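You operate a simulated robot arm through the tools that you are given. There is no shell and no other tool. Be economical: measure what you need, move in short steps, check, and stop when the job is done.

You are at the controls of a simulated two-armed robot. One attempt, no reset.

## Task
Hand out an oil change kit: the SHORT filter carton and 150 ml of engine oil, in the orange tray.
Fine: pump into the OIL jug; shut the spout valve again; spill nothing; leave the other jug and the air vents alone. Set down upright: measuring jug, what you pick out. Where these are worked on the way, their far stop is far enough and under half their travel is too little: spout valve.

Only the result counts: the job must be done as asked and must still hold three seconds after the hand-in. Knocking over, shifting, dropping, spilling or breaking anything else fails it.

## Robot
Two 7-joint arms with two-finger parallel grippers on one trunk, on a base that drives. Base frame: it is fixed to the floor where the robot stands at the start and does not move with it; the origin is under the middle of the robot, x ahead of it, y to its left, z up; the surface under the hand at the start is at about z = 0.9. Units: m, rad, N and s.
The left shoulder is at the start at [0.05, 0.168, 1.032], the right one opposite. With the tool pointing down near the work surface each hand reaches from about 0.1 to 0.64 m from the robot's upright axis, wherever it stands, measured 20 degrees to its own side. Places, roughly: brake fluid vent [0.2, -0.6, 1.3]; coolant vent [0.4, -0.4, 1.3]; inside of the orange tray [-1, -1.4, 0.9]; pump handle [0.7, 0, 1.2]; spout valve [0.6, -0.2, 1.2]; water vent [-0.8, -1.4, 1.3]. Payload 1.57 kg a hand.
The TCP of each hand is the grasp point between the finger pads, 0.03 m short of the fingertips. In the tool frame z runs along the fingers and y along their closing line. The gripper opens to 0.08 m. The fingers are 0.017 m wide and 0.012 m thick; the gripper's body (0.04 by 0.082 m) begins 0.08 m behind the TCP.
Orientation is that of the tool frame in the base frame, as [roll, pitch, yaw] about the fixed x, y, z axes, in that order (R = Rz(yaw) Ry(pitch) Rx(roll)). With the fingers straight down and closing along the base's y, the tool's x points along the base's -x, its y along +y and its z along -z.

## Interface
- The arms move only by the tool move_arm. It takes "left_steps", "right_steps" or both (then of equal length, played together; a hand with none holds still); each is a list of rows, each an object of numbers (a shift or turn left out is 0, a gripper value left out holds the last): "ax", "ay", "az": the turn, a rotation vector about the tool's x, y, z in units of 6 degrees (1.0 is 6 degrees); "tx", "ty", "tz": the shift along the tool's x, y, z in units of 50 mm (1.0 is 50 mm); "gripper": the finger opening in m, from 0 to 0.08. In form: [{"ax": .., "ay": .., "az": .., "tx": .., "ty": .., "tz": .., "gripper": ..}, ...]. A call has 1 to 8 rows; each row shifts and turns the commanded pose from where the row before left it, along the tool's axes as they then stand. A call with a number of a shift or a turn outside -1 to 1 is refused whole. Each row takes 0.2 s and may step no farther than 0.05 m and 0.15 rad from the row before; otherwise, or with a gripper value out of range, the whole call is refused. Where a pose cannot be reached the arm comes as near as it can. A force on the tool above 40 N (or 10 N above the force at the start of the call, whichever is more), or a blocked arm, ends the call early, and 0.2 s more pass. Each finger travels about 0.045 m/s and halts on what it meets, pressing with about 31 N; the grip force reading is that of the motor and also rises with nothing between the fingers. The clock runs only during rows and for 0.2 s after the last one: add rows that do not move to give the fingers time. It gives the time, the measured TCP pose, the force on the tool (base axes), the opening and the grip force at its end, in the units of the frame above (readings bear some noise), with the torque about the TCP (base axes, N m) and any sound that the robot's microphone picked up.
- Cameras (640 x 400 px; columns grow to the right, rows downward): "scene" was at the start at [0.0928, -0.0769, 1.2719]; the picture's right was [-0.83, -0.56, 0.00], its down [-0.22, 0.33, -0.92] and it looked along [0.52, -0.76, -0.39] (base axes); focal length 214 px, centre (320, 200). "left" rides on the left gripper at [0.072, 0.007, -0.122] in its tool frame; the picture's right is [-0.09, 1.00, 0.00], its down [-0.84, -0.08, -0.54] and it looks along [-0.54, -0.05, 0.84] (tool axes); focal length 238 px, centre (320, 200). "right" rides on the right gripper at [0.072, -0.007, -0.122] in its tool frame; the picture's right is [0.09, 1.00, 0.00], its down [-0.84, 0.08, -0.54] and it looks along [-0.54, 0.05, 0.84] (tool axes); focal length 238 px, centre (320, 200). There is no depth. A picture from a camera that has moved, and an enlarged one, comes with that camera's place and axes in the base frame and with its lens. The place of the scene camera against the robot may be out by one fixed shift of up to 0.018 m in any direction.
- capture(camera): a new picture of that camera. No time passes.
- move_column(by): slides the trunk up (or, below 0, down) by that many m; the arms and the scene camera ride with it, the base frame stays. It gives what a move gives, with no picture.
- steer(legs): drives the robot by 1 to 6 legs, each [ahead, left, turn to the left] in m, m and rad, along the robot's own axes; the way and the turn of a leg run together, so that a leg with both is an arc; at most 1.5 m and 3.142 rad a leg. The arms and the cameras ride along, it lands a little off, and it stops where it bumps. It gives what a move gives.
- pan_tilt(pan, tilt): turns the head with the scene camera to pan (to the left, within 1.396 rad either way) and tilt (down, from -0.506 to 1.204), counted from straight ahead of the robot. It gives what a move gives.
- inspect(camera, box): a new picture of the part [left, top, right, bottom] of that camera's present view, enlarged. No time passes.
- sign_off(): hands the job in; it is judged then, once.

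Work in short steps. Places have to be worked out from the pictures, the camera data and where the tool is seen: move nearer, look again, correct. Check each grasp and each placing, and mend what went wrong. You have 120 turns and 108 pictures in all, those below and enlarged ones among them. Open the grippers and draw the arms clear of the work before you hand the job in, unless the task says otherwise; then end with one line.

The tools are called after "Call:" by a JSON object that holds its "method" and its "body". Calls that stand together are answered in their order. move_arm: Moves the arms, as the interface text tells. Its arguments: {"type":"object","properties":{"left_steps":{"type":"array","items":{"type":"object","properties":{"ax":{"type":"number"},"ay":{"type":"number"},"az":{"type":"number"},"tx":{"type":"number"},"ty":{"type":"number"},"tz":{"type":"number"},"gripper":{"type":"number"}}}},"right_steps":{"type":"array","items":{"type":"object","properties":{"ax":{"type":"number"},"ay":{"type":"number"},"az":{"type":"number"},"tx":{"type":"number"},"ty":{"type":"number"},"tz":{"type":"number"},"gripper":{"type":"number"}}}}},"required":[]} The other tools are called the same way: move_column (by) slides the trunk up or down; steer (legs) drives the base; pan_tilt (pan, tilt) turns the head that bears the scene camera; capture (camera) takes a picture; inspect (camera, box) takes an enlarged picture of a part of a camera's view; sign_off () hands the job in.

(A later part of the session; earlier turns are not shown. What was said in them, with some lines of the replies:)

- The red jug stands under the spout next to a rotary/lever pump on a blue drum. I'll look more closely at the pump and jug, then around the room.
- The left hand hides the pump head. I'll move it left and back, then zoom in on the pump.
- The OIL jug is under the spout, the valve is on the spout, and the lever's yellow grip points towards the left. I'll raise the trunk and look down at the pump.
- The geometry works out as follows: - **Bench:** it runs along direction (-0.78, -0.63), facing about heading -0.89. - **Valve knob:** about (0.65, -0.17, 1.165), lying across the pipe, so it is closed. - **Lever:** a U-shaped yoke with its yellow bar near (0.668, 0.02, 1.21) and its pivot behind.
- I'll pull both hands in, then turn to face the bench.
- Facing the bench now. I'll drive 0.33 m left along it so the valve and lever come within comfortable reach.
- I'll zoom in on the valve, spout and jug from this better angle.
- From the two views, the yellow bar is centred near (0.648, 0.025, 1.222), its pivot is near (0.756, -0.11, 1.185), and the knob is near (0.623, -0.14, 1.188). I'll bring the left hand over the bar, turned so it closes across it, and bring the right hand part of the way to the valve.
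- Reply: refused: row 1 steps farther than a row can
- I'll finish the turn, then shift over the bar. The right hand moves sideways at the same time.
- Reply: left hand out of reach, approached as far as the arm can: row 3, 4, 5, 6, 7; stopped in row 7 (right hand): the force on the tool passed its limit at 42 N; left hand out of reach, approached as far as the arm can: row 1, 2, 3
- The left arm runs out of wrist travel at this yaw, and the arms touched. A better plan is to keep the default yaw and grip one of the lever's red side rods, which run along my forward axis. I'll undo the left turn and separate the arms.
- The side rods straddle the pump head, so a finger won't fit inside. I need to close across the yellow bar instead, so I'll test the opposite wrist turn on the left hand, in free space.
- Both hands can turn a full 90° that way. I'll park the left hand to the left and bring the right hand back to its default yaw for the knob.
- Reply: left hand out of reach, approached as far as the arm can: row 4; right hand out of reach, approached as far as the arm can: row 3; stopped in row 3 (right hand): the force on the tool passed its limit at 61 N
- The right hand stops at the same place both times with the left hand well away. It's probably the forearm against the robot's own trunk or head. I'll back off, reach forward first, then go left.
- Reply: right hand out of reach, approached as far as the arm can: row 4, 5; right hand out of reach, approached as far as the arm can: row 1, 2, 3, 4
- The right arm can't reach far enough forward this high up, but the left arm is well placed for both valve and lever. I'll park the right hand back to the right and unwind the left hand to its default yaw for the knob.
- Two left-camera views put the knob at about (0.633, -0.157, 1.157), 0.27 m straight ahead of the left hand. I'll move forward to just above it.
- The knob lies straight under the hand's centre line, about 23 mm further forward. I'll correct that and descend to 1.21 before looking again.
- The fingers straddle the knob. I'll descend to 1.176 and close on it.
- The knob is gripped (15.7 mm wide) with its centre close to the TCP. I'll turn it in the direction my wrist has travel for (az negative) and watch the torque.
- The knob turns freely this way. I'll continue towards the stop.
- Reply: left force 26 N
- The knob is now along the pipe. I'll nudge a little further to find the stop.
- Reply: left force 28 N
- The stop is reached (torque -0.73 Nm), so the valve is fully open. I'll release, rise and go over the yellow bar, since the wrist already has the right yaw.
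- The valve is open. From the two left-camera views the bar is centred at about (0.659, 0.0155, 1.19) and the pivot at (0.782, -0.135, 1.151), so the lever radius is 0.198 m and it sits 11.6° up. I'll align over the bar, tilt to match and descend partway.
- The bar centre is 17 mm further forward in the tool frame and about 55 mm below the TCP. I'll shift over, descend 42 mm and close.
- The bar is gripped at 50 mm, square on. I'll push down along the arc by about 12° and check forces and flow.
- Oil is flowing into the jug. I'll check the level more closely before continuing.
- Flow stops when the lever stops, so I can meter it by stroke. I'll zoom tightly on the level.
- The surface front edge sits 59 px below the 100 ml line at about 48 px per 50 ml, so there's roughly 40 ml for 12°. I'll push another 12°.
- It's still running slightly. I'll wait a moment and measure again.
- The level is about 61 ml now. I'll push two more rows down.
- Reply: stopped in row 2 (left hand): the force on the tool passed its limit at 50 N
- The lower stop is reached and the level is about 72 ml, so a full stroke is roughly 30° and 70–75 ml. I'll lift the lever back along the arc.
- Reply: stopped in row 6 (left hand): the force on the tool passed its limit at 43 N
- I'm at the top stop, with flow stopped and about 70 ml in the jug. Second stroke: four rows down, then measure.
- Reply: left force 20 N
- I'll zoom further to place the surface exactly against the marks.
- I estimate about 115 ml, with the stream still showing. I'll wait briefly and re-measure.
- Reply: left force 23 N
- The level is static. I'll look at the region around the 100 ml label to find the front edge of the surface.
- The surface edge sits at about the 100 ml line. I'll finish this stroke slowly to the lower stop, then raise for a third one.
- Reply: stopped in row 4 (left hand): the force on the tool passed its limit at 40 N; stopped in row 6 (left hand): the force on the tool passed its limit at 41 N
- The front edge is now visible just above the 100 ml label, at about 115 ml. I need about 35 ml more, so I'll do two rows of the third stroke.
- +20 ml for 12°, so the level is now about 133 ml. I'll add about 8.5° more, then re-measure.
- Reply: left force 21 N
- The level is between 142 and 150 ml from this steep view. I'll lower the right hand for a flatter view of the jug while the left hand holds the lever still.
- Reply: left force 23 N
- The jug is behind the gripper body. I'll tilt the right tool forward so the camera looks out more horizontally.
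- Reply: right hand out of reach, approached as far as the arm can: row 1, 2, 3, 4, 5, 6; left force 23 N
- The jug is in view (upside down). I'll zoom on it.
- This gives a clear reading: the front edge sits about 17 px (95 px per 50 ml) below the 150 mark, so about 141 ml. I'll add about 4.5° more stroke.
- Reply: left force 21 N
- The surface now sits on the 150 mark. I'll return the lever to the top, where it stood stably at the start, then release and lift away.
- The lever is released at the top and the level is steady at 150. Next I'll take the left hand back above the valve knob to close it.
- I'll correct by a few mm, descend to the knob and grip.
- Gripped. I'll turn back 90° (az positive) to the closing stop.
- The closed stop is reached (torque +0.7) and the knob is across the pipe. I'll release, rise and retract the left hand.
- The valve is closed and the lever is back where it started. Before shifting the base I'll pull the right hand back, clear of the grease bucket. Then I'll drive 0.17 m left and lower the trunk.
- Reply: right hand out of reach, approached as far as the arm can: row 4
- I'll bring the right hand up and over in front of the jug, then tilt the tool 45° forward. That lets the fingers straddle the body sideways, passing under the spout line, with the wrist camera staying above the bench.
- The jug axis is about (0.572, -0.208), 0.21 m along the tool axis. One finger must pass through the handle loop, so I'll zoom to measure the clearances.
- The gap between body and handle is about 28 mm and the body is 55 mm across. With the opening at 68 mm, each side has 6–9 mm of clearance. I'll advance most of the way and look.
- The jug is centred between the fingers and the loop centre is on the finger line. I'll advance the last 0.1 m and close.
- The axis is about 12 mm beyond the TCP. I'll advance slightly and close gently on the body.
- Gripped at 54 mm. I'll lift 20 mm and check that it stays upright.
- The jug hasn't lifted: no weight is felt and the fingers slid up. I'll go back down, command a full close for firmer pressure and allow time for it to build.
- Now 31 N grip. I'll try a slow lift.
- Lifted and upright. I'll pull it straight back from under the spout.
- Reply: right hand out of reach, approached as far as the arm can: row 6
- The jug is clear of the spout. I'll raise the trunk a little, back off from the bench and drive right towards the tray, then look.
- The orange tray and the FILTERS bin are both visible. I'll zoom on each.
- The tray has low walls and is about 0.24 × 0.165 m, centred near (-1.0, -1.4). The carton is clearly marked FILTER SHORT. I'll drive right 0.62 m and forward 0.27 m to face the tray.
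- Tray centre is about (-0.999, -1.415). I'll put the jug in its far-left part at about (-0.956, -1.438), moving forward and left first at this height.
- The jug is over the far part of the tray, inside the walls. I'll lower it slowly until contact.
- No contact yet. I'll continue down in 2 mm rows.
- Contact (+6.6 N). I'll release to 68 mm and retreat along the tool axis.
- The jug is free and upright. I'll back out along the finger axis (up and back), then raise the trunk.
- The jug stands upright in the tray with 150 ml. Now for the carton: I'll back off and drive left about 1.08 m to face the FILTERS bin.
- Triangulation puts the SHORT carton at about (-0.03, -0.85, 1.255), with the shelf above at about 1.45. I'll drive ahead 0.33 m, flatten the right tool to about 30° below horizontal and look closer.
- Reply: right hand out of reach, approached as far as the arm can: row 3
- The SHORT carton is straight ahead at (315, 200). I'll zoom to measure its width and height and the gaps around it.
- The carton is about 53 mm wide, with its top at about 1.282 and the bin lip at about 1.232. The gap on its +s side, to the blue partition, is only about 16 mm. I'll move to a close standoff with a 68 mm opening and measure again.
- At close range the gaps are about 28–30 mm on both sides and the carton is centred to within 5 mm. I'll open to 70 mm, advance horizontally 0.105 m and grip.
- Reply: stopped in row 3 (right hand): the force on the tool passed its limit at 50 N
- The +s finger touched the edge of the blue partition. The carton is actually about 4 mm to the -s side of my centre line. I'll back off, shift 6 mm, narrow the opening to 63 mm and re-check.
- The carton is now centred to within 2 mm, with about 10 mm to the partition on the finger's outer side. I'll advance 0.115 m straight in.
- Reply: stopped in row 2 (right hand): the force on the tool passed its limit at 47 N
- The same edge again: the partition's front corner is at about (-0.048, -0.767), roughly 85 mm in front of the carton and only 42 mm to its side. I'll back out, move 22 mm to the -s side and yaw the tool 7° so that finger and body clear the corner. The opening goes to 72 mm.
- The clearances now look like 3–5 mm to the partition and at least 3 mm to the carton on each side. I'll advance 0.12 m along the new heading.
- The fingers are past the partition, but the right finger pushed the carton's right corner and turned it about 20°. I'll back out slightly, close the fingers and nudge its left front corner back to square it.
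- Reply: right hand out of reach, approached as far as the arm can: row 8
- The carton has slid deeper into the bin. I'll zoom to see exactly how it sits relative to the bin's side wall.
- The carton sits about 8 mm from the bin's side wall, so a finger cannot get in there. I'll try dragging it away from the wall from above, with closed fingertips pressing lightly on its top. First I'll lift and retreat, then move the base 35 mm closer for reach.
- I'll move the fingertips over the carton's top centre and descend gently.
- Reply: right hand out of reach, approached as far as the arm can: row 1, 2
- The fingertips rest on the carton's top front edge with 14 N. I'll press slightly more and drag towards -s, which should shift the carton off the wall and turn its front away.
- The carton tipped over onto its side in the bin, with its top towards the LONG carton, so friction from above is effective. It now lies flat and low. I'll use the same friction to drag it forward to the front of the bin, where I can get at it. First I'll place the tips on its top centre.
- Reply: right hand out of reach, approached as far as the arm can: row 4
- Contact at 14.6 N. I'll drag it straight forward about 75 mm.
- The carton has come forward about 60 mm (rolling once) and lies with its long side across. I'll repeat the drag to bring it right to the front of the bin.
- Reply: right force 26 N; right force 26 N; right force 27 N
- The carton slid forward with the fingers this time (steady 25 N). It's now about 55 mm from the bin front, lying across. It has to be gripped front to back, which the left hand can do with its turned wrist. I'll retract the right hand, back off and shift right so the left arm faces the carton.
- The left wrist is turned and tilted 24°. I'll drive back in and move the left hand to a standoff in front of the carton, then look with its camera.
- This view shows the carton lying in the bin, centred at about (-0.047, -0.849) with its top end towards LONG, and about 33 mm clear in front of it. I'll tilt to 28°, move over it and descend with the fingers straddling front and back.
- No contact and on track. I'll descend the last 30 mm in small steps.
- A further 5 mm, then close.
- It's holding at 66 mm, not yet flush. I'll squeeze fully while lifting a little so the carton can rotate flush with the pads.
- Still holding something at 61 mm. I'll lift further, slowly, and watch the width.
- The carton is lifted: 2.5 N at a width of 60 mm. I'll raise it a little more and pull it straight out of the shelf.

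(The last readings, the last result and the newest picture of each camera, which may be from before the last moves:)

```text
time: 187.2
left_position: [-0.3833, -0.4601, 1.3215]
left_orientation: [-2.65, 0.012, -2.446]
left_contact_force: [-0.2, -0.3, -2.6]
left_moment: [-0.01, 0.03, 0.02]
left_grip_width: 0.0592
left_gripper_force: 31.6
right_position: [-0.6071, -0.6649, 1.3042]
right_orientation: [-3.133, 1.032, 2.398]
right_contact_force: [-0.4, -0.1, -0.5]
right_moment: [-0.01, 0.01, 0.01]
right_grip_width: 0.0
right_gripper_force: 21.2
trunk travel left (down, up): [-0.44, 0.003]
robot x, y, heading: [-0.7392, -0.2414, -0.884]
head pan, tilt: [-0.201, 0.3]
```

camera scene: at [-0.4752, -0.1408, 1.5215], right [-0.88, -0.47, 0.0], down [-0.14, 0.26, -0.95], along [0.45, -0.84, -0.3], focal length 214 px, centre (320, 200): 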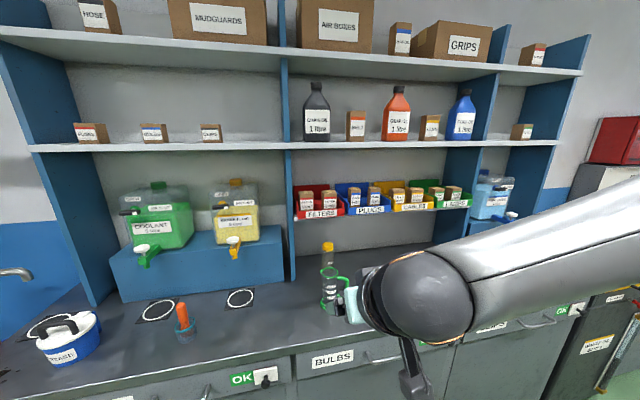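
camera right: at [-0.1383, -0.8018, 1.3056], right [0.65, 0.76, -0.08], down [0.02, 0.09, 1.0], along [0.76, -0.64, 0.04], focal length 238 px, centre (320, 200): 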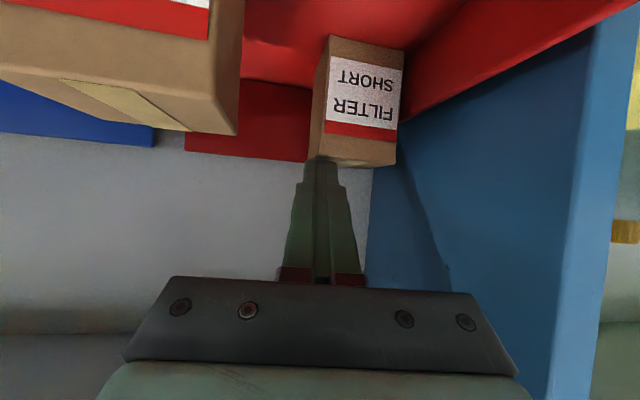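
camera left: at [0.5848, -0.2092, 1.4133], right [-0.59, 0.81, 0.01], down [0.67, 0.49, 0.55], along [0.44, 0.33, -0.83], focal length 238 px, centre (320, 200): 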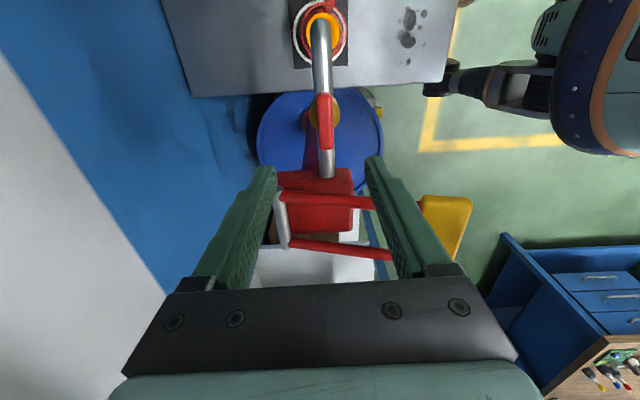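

The carton is out. Here in free space I'll level the grip (undo the 28° tilt), then rotate about the closing axis so that the carton's top end points up.

Call:
{"method": "move_arm", "body": {"left_steps": [{"ax": -1}, {"ax": -1}, {"ax": -1}, {"ax": -1}, {"ax": -0.7}, {"ay": 1}, {"ay": 1}, {"ay": 1}], "right_steps": [{"ty": -0.8}, {"ty": -0.8}, {"ty": -0.8}, {}, {}, {}, {}, {}]}}

Call:
{"method": "move_arm", "body": {"left_steps": [{"ay": 1}, {"ay": 1}, {"ay": 1}, {"ay": 1}, {"ay": 1}, {"ay": 1}]}}

Call:
{"method": "move_arm", "body": {"left_steps": [{"ay": 1}, {"ay": 1}, {"ay": 1}, {"ay": 1}, {"ay": 1}, {"ay": 1}, {}]}}

```text
time: 189.0
left_position: [-0.3823, -0.4597, 1.3205]
left_orientation: [3.141, -0.303, -2.445]
left_contact_force: [0.8, -0.4, -2.3]
left_moment: [-0.02, -0.02, -0.01]
left_grip_width: 0.0592
left_gripper_force: 30.6
right_position: [-0.6895, -0.7528, 1.3051]
right_orientation: [-3.131, 1.033, 2.398]
right_contact_force: [-0.4, -0.4, 0.1]
right_moment: [0.0, 0.04, -0.01]
right_grip_width: 0.0002
right_gripper_force: 21.9
trunk travel left (down, up): [-0.44, 0.003]
robot x, y, heading: [-0.7411, -0.2447, -0.888]
head pan, tilt: [-0.201, 0.3]
```

```text
time: 190.4
left_position: [-0.3819, -0.4598, 1.3224]
left_orientation: [3.142, -0.934, -2.441]
left_contact_force: [-0.5, -0.4, -2.2]
left_moment: [0.01, -0.03, -0.01]
left_grip_width: 0.0591
left_gripper_force: 31.3
right_position: [-0.6882, -0.7532, 1.3057]
right_orientation: [-3.133, 1.033, 2.398]
right_contact_force: [-0.6, 0.5, -1.1]
right_moment: [-0.01, 0.01, -0.03]
right_grip_width: 0.0
right_gripper_force: 21.5
trunk travel left (down, up): [-0.44, 0.003]
robot x, y, heading: [-0.7419, -0.2409, -0.884]
head pan, tilt: [-0.201, 0.3]
```

```text
time: 192.0
left_position: [-0.3832, -0.4603, 1.3218]
left_orientation: [3.014, -1.558, -2.314]
left_contact_force: [0.2, -0.1, -1.9]
left_moment: [0.01, -0.06, 0.02]
left_grip_width: 0.059
left_gripper_force: 31.0
right_position: [-0.6885, -0.7536, 1.3061]
right_orientation: [-3.131, 1.033, 2.398]
right_contact_force: [0.1, 0.4, 0.0]
right_moment: [0.0, 0.02, -0.02]
right_grip_width: 0.0
right_gripper_force: 21.4
trunk travel left (down, up): [-0.44, 0.003]
robot x, y, heading: [-0.7425, -0.2427, -0.889]
head pan, tilt: [-0.201, 0.3]
```

The wrist reached the full 90°. I'll point the head at the carton and check how it sits in the grip.

Call:
{"method": "pan_tilt", "body": {"pan": 0.42, "tilt": 0.6}}

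Call:
{"method": "inspect", "body": {"camera": "scene", "box": [160, 80, 480, 280]}}

```text
time: 193.0
left_position: [-0.383, -0.4602, 1.32]
left_orientation: [3.014, -1.557, -2.316]
left_contact_force: [-0.7, 0.1, -1.5]
left_moment: [0.01, -0.07, 0.0]
left_grip_width: 0.0587
left_gripper_force: 31.2
right_position: [-0.6887, -0.7548, 1.3045]
right_orientation: [-3.135, 1.033, 2.398]
right_contact_force: [0.4, -0.5, 0.6]
right_moment: [0.0, 0.0, -0.02]
right_grip_width: 0.0
right_gripper_force: 21.1
trunk travel left (down, up): [-0.44, 0.003]
robot x, y, heading: [-0.7425, -0.2419, -0.88]
head pan, tilt: [0.421, 0.6]
```

```text
2.00 times, centred on (320, 180) of scene
camera zoom: at [-0.6353, -0.3128, 1.4941], right [-0.45, -0.89, 0.0], down [-0.5, 0.25, -0.83], along [0.74, -0.37, -0.56], focal length 429 px, centre (320, 240)
```

zoom: 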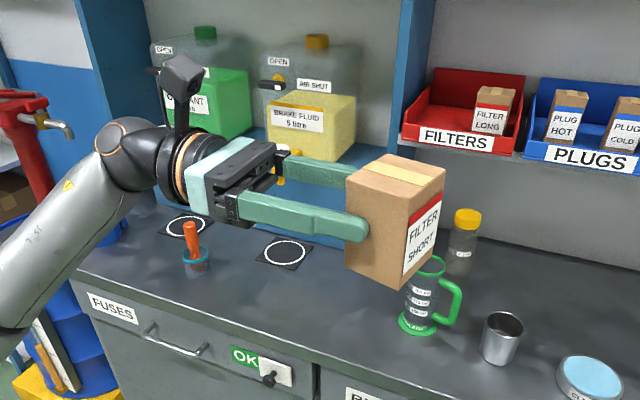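

Excellent: the carton is upright, FILTER SHORT label right way up, held front to back, and LONG still stands in its bin. I'll drive right 1.04 m and then forward towards the tray's near half.

Call:
{"method": "steer", "body": {"legs": [[0, -1.044, 0]]}}

```text
time: 202.5
left_position: [-1.189, -1.1232, 1.3204]
left_orientation: [3.006, -1.557, -2.303]
left_contact_force: [0.5, -0.2, -2.1]
left_moment: [0.04, -0.05, 0.01]
left_grip_width: 0.0585
left_gripper_force: 30.9
right_position: [-1.4937, -1.4179, 1.305]
right_orientation: [-3.132, 1.035, 2.403]
right_contact_force: [-0.1, 0.0, 0.0]
right_moment: [0.02, -0.02, 0.01]
right_grip_width: 0.0002
right_gripper_force: 21.4
trunk travel left (down, up): [-0.44, 0.003]
robot x, y, heading: [-1.5478, -0.9049, -0.88]
head pan, tilt: [0.421, 0.6]
```

Lateral alignment is within 2 mm. I'll go ahead 0.235 m, then finish with the arm.

Call:
{"method": "steer", "body": {"legs": [[0.235, 0, 0]]}}

Call:
{"method": "move_column", "body": {"by": -0.24}}

```text
time: 204.2
left_position: [-1.0397, -1.3034, 1.3204]
left_orientation: [2.964, -1.557, -2.265]
left_contact_force: [-0.6, 0.4, -2.4]
left_moment: [0.1, -0.08, -0.01]
left_grip_width: 0.0583
left_gripper_force: 30.4
right_position: [-1.344, -1.599, 1.3057]
right_orientation: [-3.134, 1.035, 2.404]
right_contact_force: [0.5, -0.7, -0.8]
right_moment: [-0.02, 0.03, 0.01]
right_grip_width: 0.0
right_gripper_force: 21.4
trunk travel left (down, up): [-0.44, 0.003]
robot x, y, heading: [-1.4008, -1.0852, -0.876]
head pan, tilt: [0.421, 0.6]
```

```text
time: 206.7
left_position: [-1.0419, -1.3034, 1.0795]
left_orientation: [3.016, -1.558, -2.316]
left_contact_force: [0.3, -0.4, -2.0]
left_moment: [0.03, -0.08, -0.02]
left_grip_width: 0.0583
left_gripper_force: 30.8
right_position: [-1.3444, -1.5976, 1.0662]
right_orientation: [-3.133, 1.034, 2.402]
right_contact_force: [0.4, -0.4, -0.2]
right_moment: [0.02, -0.03, 0.01]
right_grip_width: 0.0
right_gripper_force: 21.1
trunk travel left (down, up): [-0.2, 0.243]
robot x, y, heading: [-1.3989, -1.0833, -0.882]
head pan, tilt: [0.421, 0.6]
```

I'll move 60 mm forward over the tray, tip the wrist 6° for clearance, and lower with the trunk.

Call:
{"method": "move_arm", "body": {"left_steps": [{"ty": -0.4}, {"ty": -0.4}, {"ty": -0.4}, {"ay": -1}, {}]}}

Call:
{"method": "move_column", "body": {"by": -0.08}}

```text
time: 207.9
left_position: [-1.0023, -1.3491, 1.0805]
left_orientation: [3.127, -1.454, -2.426]
left_contact_force: [-1.2, -0.8, -2.0]
left_moment: [0.05, -0.05, 0.0]
left_grip_width: 0.058
left_gripper_force: 31.1
right_position: [-1.3438, -1.5992, 1.0653]
right_orientation: [-3.133, 1.033, 2.402]
right_contact_force: [0.5, 0.0, 0.4]
right_moment: [0.04, 0.03, 0.04]
right_grip_width: 0.0
right_gripper_force: 21.3
trunk travel left (down, up): [-0.2, 0.243]
robot x, y, heading: [-1.3971, -1.0896, -0.88]
head pan, tilt: [0.421, 0.6]
```

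```text
time: 209.1
left_position: [-1.0044, -1.3454, 1.0076]
left_orientation: [-3.023, -1.449, -2.554]
left_contact_force: [0.9, 0.3, -2.2]
left_moment: [0.05, -0.06, 0.04]
left_grip_width: 0.0582
left_gripper_force: 30.3
right_position: [-1.3478, -1.597, 0.9874]
right_orientation: [-3.137, 1.038, 2.397]
right_contact_force: [0.5, 0.4, -0.7]
right_moment: [-0.04, -0.02, 0.01]
right_grip_width: 0.0
right_gripper_force: 21.2
trunk travel left (down, up): [-0.12, 0.323]
robot x, y, heading: [-1.3976, -1.09, -0.876]
head pan, tilt: [0.421, 0.6]
```

The trunk move came up slightly short and the pose shifted a little. I'll lower with small arm steps while watching the readings.

Call:
{"method": "move_arm", "body": {"left_steps": [{"tx": -0.2, "tz": 0.02}, {"tx": -0.2, "tz": 0.02}, {}]}}

```text
time: 209.9
left_position: [-1.0096, -1.3446, 0.9984]
left_orientation: [-2.827, -1.44, -2.746]
left_contact_force: [0.5, -0.5, -2.2]
left_moment: [0.06, -0.06, -0.02]
left_grip_width: 0.0581
left_gripper_force: 31.2
right_position: [-1.3523, -1.5974, 0.9882]
right_orientation: [3.136, 1.045, 2.39]
right_contact_force: [0.2, 0.2, 0.3]
right_moment: [0.03, 0.0, -0.03]
right_grip_width: 0.0
right_gripper_force: 21.5
trunk travel left (down, up): [-0.12, 0.323]
robot x, y, heading: [-1.3997, -1.0841, -0.877]
head pan, tilt: [0.421, 0.6]
```

Both arms shifted slightly, which suggests the left elbow is pressing on the bench edge at this low trunk height. I'll undo: raise the trunk 0.2 m and instead reach down with the arm, so the elbow stays high.

Call:
{"method": "move_arm", "body": {"left_steps": [{"tx": 0.3, "tz": -0.03}, {"tx": 0.3, "tz": -0.03}, {}]}}

Call:
{"method": "move_column", "body": {"by": 0.2}}

Call:
{"method": "move_arm", "body": {"left_steps": [{"tx": -0.5, "tz": 0.05}, {"tx": -0.5, "tz": 0.05}, {"tx": -0.5, "tz": 0.05}, {"tx": -0.5, "tz": 0.05}, {"tx": -0.5, "tz": 0.05}, {"tx": -0.5, "tz": 0.05}, {}]}}

```text
time: 210.7
left_position: [-1.0044, -1.3457, 1.0134]
left_orientation: [-3.109, -1.448, -2.468]
left_contact_force: [0.4, -0.1, -2.1]
left_moment: [0.02, -0.06, 0.01]
left_grip_width: 0.0581
left_gripper_force: 31.2
right_position: [-1.3486, -1.5957, 0.9893]
right_orientation: [-3.133, 1.041, 2.403]
right_contact_force: [0.3, -0.2, -1.4]
right_moment: [0.01, 0.01, -0.01]
right_grip_width: 0.0
right_gripper_force: 21.5
trunk travel left (down, up): [-0.12, 0.323]
robot x, y, heading: [-1.3972, -1.0873, -0.881]
head pan, tilt: [0.421, 0.6]
```

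```text
time: 212.9
left_position: [-1.0028, -1.3482, 1.2107]
left_orientation: [3.125, -1.454, -2.424]
left_contact_force: [-0.4, -0.2, -2.0]
left_moment: [0.06, -0.07, -0.01]
left_grip_width: 0.058
left_gripper_force: 31.0
right_position: [-1.3444, -1.5977, 1.1859]
right_orientation: [-3.133, 1.033, 2.404]
right_contact_force: [-0.3, 0.1, -0.1]
right_moment: [0.0, -0.04, 0.01]
right_grip_width: 0.0001
right_gripper_force: 20.7
trunk travel left (down, up): [-0.32, 0.123]
robot x, y, heading: [-1.3987, -1.091, -0.88]
head pan, tilt: [0.421, 0.6]
```

```text
time: 214.5
left_position: [-1.0005, -1.3448, 1.0586]
left_orientation: [3.129, -1.452, -2.427]
left_contact_force: [0.6, 0.0, -1.5]
left_moment: [0.06, -0.07, 0.02]
left_grip_width: 0.0579
left_gripper_force: 31.2
right_position: [-1.3442, -1.5975, 1.1854]
right_orientation: [-3.134, 1.033, 2.404]
right_contact_force: [-0.6, 0.5, 0.0]
right_moment: [-0.03, 0.03, -0.03]
right_grip_width: 0.0002
right_gripper_force: 21.3
trunk travel left (down, up): [-0.32, 0.123]
robot x, y, heading: [-1.3991, -1.0862, -0.877]
head pan, tilt: [0.421, 0.6]
```

That works: the pose is clean and reached. I'll continue down by arm.

Call:
{"method": "move_arm", "body": {"left_steps": [{"tx": -0.4, "tz": 0.06}, {"tx": -0.4, "tz": 0.06}, {"tx": -0.3, "tz": 0.05}, {"tx": -0.3, "tz": 0.05}, {}]}}

```text
time: 215.7
left_position: [-1.0028, -1.3478, 0.9893]
left_orientation: [3.129, -1.453, -2.426]
left_contact_force: [0.0, -0.3, -2.2]
left_moment: [0.06, -0.07, 0.01]
left_grip_width: 0.0582
left_gripper_force: 31.6
right_position: [-1.3445, -1.5986, 1.1849]
right_orientation: [-3.134, 1.034, 2.404]
right_contact_force: [-0.2, 0.3, 0.5]
right_moment: [-0.01, 0.01, 0.0]
right_grip_width: 0.0
right_gripper_force: 21.0
trunk travel left (down, up): [-0.32, 0.123]
robot x, y, heading: [-1.4022, -1.0893, -0.875]
head pan, tilt: [0.421, 0.6]
```

Good. I'll descend in 5 mm steps towards contact.

Call:
{"method": "move_arm", "body": {"left_steps": [{"tx": -0.14, "tz": 0.016}, {"tx": -0.14, "tz": 0.016}, {"tx": -0.12, "tz": 0.014}, {"tx": -0.1, "tz": 0.01}, {}]}}

```text
time: 216.9
left_position: [-1.0023, -1.3474, 0.9639]
left_orientation: [3.123, -1.452, -2.42]
left_contact_force: [1.5, 0.0, -2.7]
left_moment: [0.04, -0.13, -0.02]
left_grip_width: 0.0578
left_gripper_force: 30.7
right_position: [-1.344, -1.598, 1.1856]
right_orientation: [-3.134, 1.033, 2.403]
right_contact_force: [-0.5, -0.6, -0.1]
right_moment: [-0.01, -0.01, 0.03]
right_grip_width: 0.0
right_gripper_force: 21.7
trunk travel left (down, up): [-0.32, 0.123]
robot x, y, heading: [-1.3976, -1.0869, -0.88]
head pan, tilt: [0.421, 0.6]
```

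Call:
{"method": "move_arm", "body": {"left_steps": [{"tx": -0.06, "tz": 0.006}, {"tx": -0.06, "tz": 0.006}, {}]}}

```text
time: 217.7
left_position: [-1.0028, -1.3475, 0.9585]
left_orientation: [3.137, -1.455, -2.436]
left_contact_force: [-0.6, -0.4, 1.3]
left_moment: [-0.14, 0.03, 0.03]
left_grip_width: 0.058
left_gripper_force: 30.9
right_position: [-1.3448, -1.5982, 1.1856]
right_orientation: [-3.133, 1.035, 2.405]
right_contact_force: [-0.3, -0.2, -0.1]
right_moment: [0.0, 0.0, 0.01]
right_grip_width: 0.0002
right_gripper_force: 20.7
trunk travel left (down, up): [-0.32, 0.123]
robot x, y, heading: [-1.4, -1.0838, -0.88]
head pan, tilt: [0.421, 0.6]
```

Contact has begun at the carton's leading edge. I'll level the wrist so it stands flat, then check.

Call:
{"method": "move_arm", "body": {"left_steps": [{"ay": 0.5}, {"ay": 0.4}, {}]}}

```text
time: 218.5
left_position: [-1.0028, -1.349, 0.9572]
left_orientation: [3.059, -1.549, -2.359]
left_contact_force: [-0.4, 1.3, -1.9]
left_moment: [0.06, -0.09, 0.03]
left_grip_width: 0.0577
left_gripper_force: 31.3
right_position: [-1.3454, -1.5993, 1.185]
right_orientation: [-3.131, 1.032, 2.404]
right_contact_force: [-0.2, 0.1, -0.4]
right_moment: [-0.03, -0.05, -0.04]
right_grip_width: 0.0
right_gripper_force: 21.4
trunk travel left (down, up): [-0.32, 0.123]
robot x, y, heading: [-1.3994, -1.085, -0.881]
head pan, tilt: [0.421, 0.6]
```

Level and just off the floor. I'll lower in 1.5 mm steps until it sits.

Call:
{"method": "move_arm", "body": {"left_steps": [{"tx": -0.04}, {"tx": -0.03}, {}]}}

```text
time: 219.3
left_position: [-1.0025, -1.3481, 0.9544]
left_orientation: [3.064, -1.544, -2.364]
left_contact_force: [-0.7, -0.2, -2.0]
left_moment: [0.0, -0.04, -0.01]
left_grip_width: 0.058
left_gripper_force: 30.8
right_position: [-1.3446, -1.5975, 1.1838]
right_orientation: [-3.131, 1.034, 2.404]
right_contact_force: [-0.4, -0.1, -0.4]
right_moment: [0.0, -0.04, -0.01]
right_grip_width: 0.0001
right_gripper_force: 21.6
trunk travel left (down, up): [-0.32, 0.123]
robot x, y, heading: [-1.3965, -1.0863, -0.886]
head pan, tilt: [0.421, 0.6]
```

Call:
{"method": "move_arm", "body": {"left_steps": [{"tx": -0.04}, {"tx": -0.03}, {}]}}

```text
time: 220.1
left_position: [-1.003, -1.3478, 0.9511]
left_orientation: [3.136, -1.549, -2.432]
left_contact_force: [0.7, 1.2, 3.8]
left_moment: [-0.15, 0.16, -0.02]
left_grip_width: 0.0579
left_gripper_force: 31.4
right_position: [-1.3454, -1.5989, 1.1853]
right_orientation: [-3.133, 1.032, 2.403]
right_contact_force: [1.5, 0.1, -0.3]
right_moment: [-0.03, 0.02, -0.02]
right_grip_width: 0.0002
right_gripper_force: 21.3
trunk travel left (down, up): [-0.32, 0.123]
robot x, y, heading: [-1.3995, -1.0869, -0.88]
head pan, tilt: [0.421, 0.6]
```

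It's seated (+3.8 N). I'll open gently, then withdraw sideways along the tool axis.

Call:
{"method": "move_arm", "body": {"left_steps": [{"gripper": 0.066}, {"gripper": 0.074}, {}, {}]}}

Call:
{"method": "move_arm", "body": {"left_steps": [{"tz": -0.4}, {"tz": -0.6}, {"tz": -0.6}, {"tz": -0.4, "tx": 0.5}, {"tx": 0.8}, {"tx": 0.8}]}}

```text
time: 221.1
left_position: [-1.0023, -1.3492, 0.9516]
left_orientation: [3.077, -1.546, -2.378]
left_contact_force: [0.6, 0.3, -0.7]
left_moment: [-0.02, 0.02, -0.02]
left_grip_width: 0.074
left_gripper_force: 0.1
right_position: [-1.3451, -1.5992, 1.185]
right_orientation: [-3.132, 1.033, 2.404]
right_contact_force: [0.1, -0.5, -0.3]
right_moment: [-0.01, 0.01, -0.04]
right_grip_width: 0.0001
right_gripper_force: 21.3
trunk travel left (down, up): [-0.32, 0.123]
robot x, y, heading: [-1.3986, -1.086, -0.876]
head pan, tilt: [0.421, 0.6]
```

```text
time: 222.5
left_position: [-0.9281, -1.2851, 1.0589]
left_orientation: [3.044, -1.548, -2.345]
left_contact_force: [0.7, 0.0, 0.4]
left_moment: [-0.01, 0.02, 0.03]
left_grip_width: 0.0737
left_gripper_force: 0.3
right_position: [-1.3456, -1.5993, 1.1853]
right_orientation: [-3.134, 1.033, 2.403]
right_contact_force: [0.1, -0.1, -0.2]
right_moment: [-0.01, -0.04, 0.04]
right_grip_width: 0.0
right_gripper_force: 21.6
trunk travel left (down, up): [-0.32, 0.123]
robot x, y, heading: [-1.3964, -1.0873, -0.871]
head pan, tilt: [0.421, 0.6]
```

Clean release, no contact forces. I'll back the robot off, open both grippers and take my last picture of the tray.

Call:
{"method": "move_arm", "body": {"left_steps": [{"tz": -0.6, "gripper": 0.08}, {"tz": -0.6}, {"tx": 0.8}, {}], "right_steps": [{"gripper": 0.08}, {}, {}, {}]}}

Call:
{"method": "steer", "body": {"legs": [[-0.3, 0, 0]]}}

Call:
{"method": "pan_tilt", "body": {"pan": 0.1, "tilt": 0.58}}

Call:
{"method": "inspect", "body": {"camera": "scene", "box": [160, 100, 480, 300]}}

```text
time: 223.5
left_position: [-0.8817, -1.2477, 1.0988]
left_orientation: [3.054, -1.546, -2.353]
left_contact_force: [-0.3, 0.6, 0.4]
left_moment: [0.01, -0.04, 0.0]
left_grip_width: 0.08
left_gripper_force: 0.0
right_position: [-1.3452, -1.5983, 1.1854]
right_orientation: [-3.133, 1.034, 2.403]
right_contact_force: [0.1, -0.4, -1.1]
right_moment: [0.0, 0.0, -0.01]
right_grip_width: 0.0798
right_gripper_force: 0.1
trunk travel left (down, up): [-0.32, 0.123]
robot x, y, heading: [-1.4026, -1.0878, -0.874]
head pan, tilt: [0.421, 0.6]
```

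```text
time: 225.5
left_position: [-1.0741, -1.017, 1.0999]
left_orientation: [3.097, -1.545, -2.397]
left_contact_force: [0.0, -1.2, -0.6]
left_moment: [0.02, -0.05, 0.01]
left_grip_width: 0.08
left_gripper_force: 0.0
right_position: [-1.5368, -1.3661, 1.1849]
right_orientation: [-3.134, 1.032, 2.402]
right_contact_force: [0.7, 0.1, -0.6]
right_moment: [0.02, -0.02, -0.01]
right_grip_width: 0.0802
right_gripper_force: 0.0
trunk travel left (down, up): [-0.32, 0.123]
robot x, y, heading: [-1.5899, -0.8543, -0.878]
head pan, tilt: [0.421, 0.6]
```

```text
time: 226.3
left_position: [-1.0729, -1.0179, 1.0984]
left_orientation: [3.073, -1.546, -2.373]
left_contact_force: [0.5, 0.1, 0.1]
left_moment: [0.0, 0.01, 0.0]
left_grip_width: 0.0799
left_gripper_force: 0.0
right_position: [-1.536, -1.3676, 1.1854]
right_orientation: [-3.133, 1.032, 2.4]
right_contact_force: [-0.7, 0.5, 0.5]
right_moment: [0.01, 0.03, -0.01]
right_grip_width: 0.0799
right_gripper_force: 0.1
trunk travel left (down, up): [-0.32, 0.123]
robot x, y, heading: [-1.5908, -0.8555, -0.884]
head pan, tilt: [0.099, 0.579]
```

```text
2.00 times, centred on (320, 200) of scene
camera zoom: at [-1.4998, -0.9498, 1.376], right [-0.7, -0.71, 0.0], down [-0.39, 0.39, -0.84], along [0.59, -0.59, -0.55], focal length 429 px, centre (320, 200)
```

zoom: 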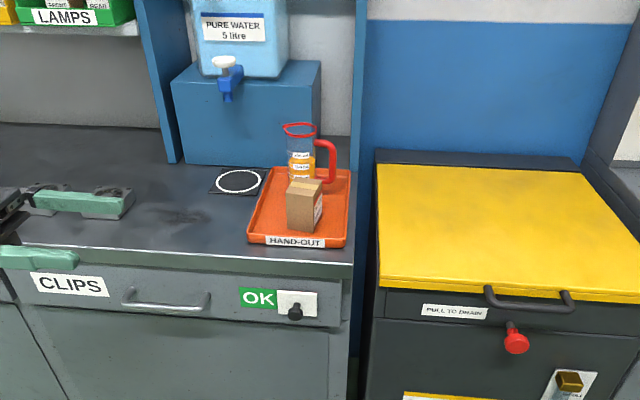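

The jug (150 ml) and the SHORT carton both stand upright inside the orange tray. The valve is shut, both grippers are open and the arms are clear of the tray, so I'm handing in.

Call:
{"method": "sign_off", "body": {}}

```text
The job is handed in.
```

The job is handed in: the OIL jug, reading about 150 ml by eye, and the SHORT filter carton stand upright in the orange tray, the spout valve is closed to its stop, and I saw no spills; the carton tipped over in its bin while I was getting it out.
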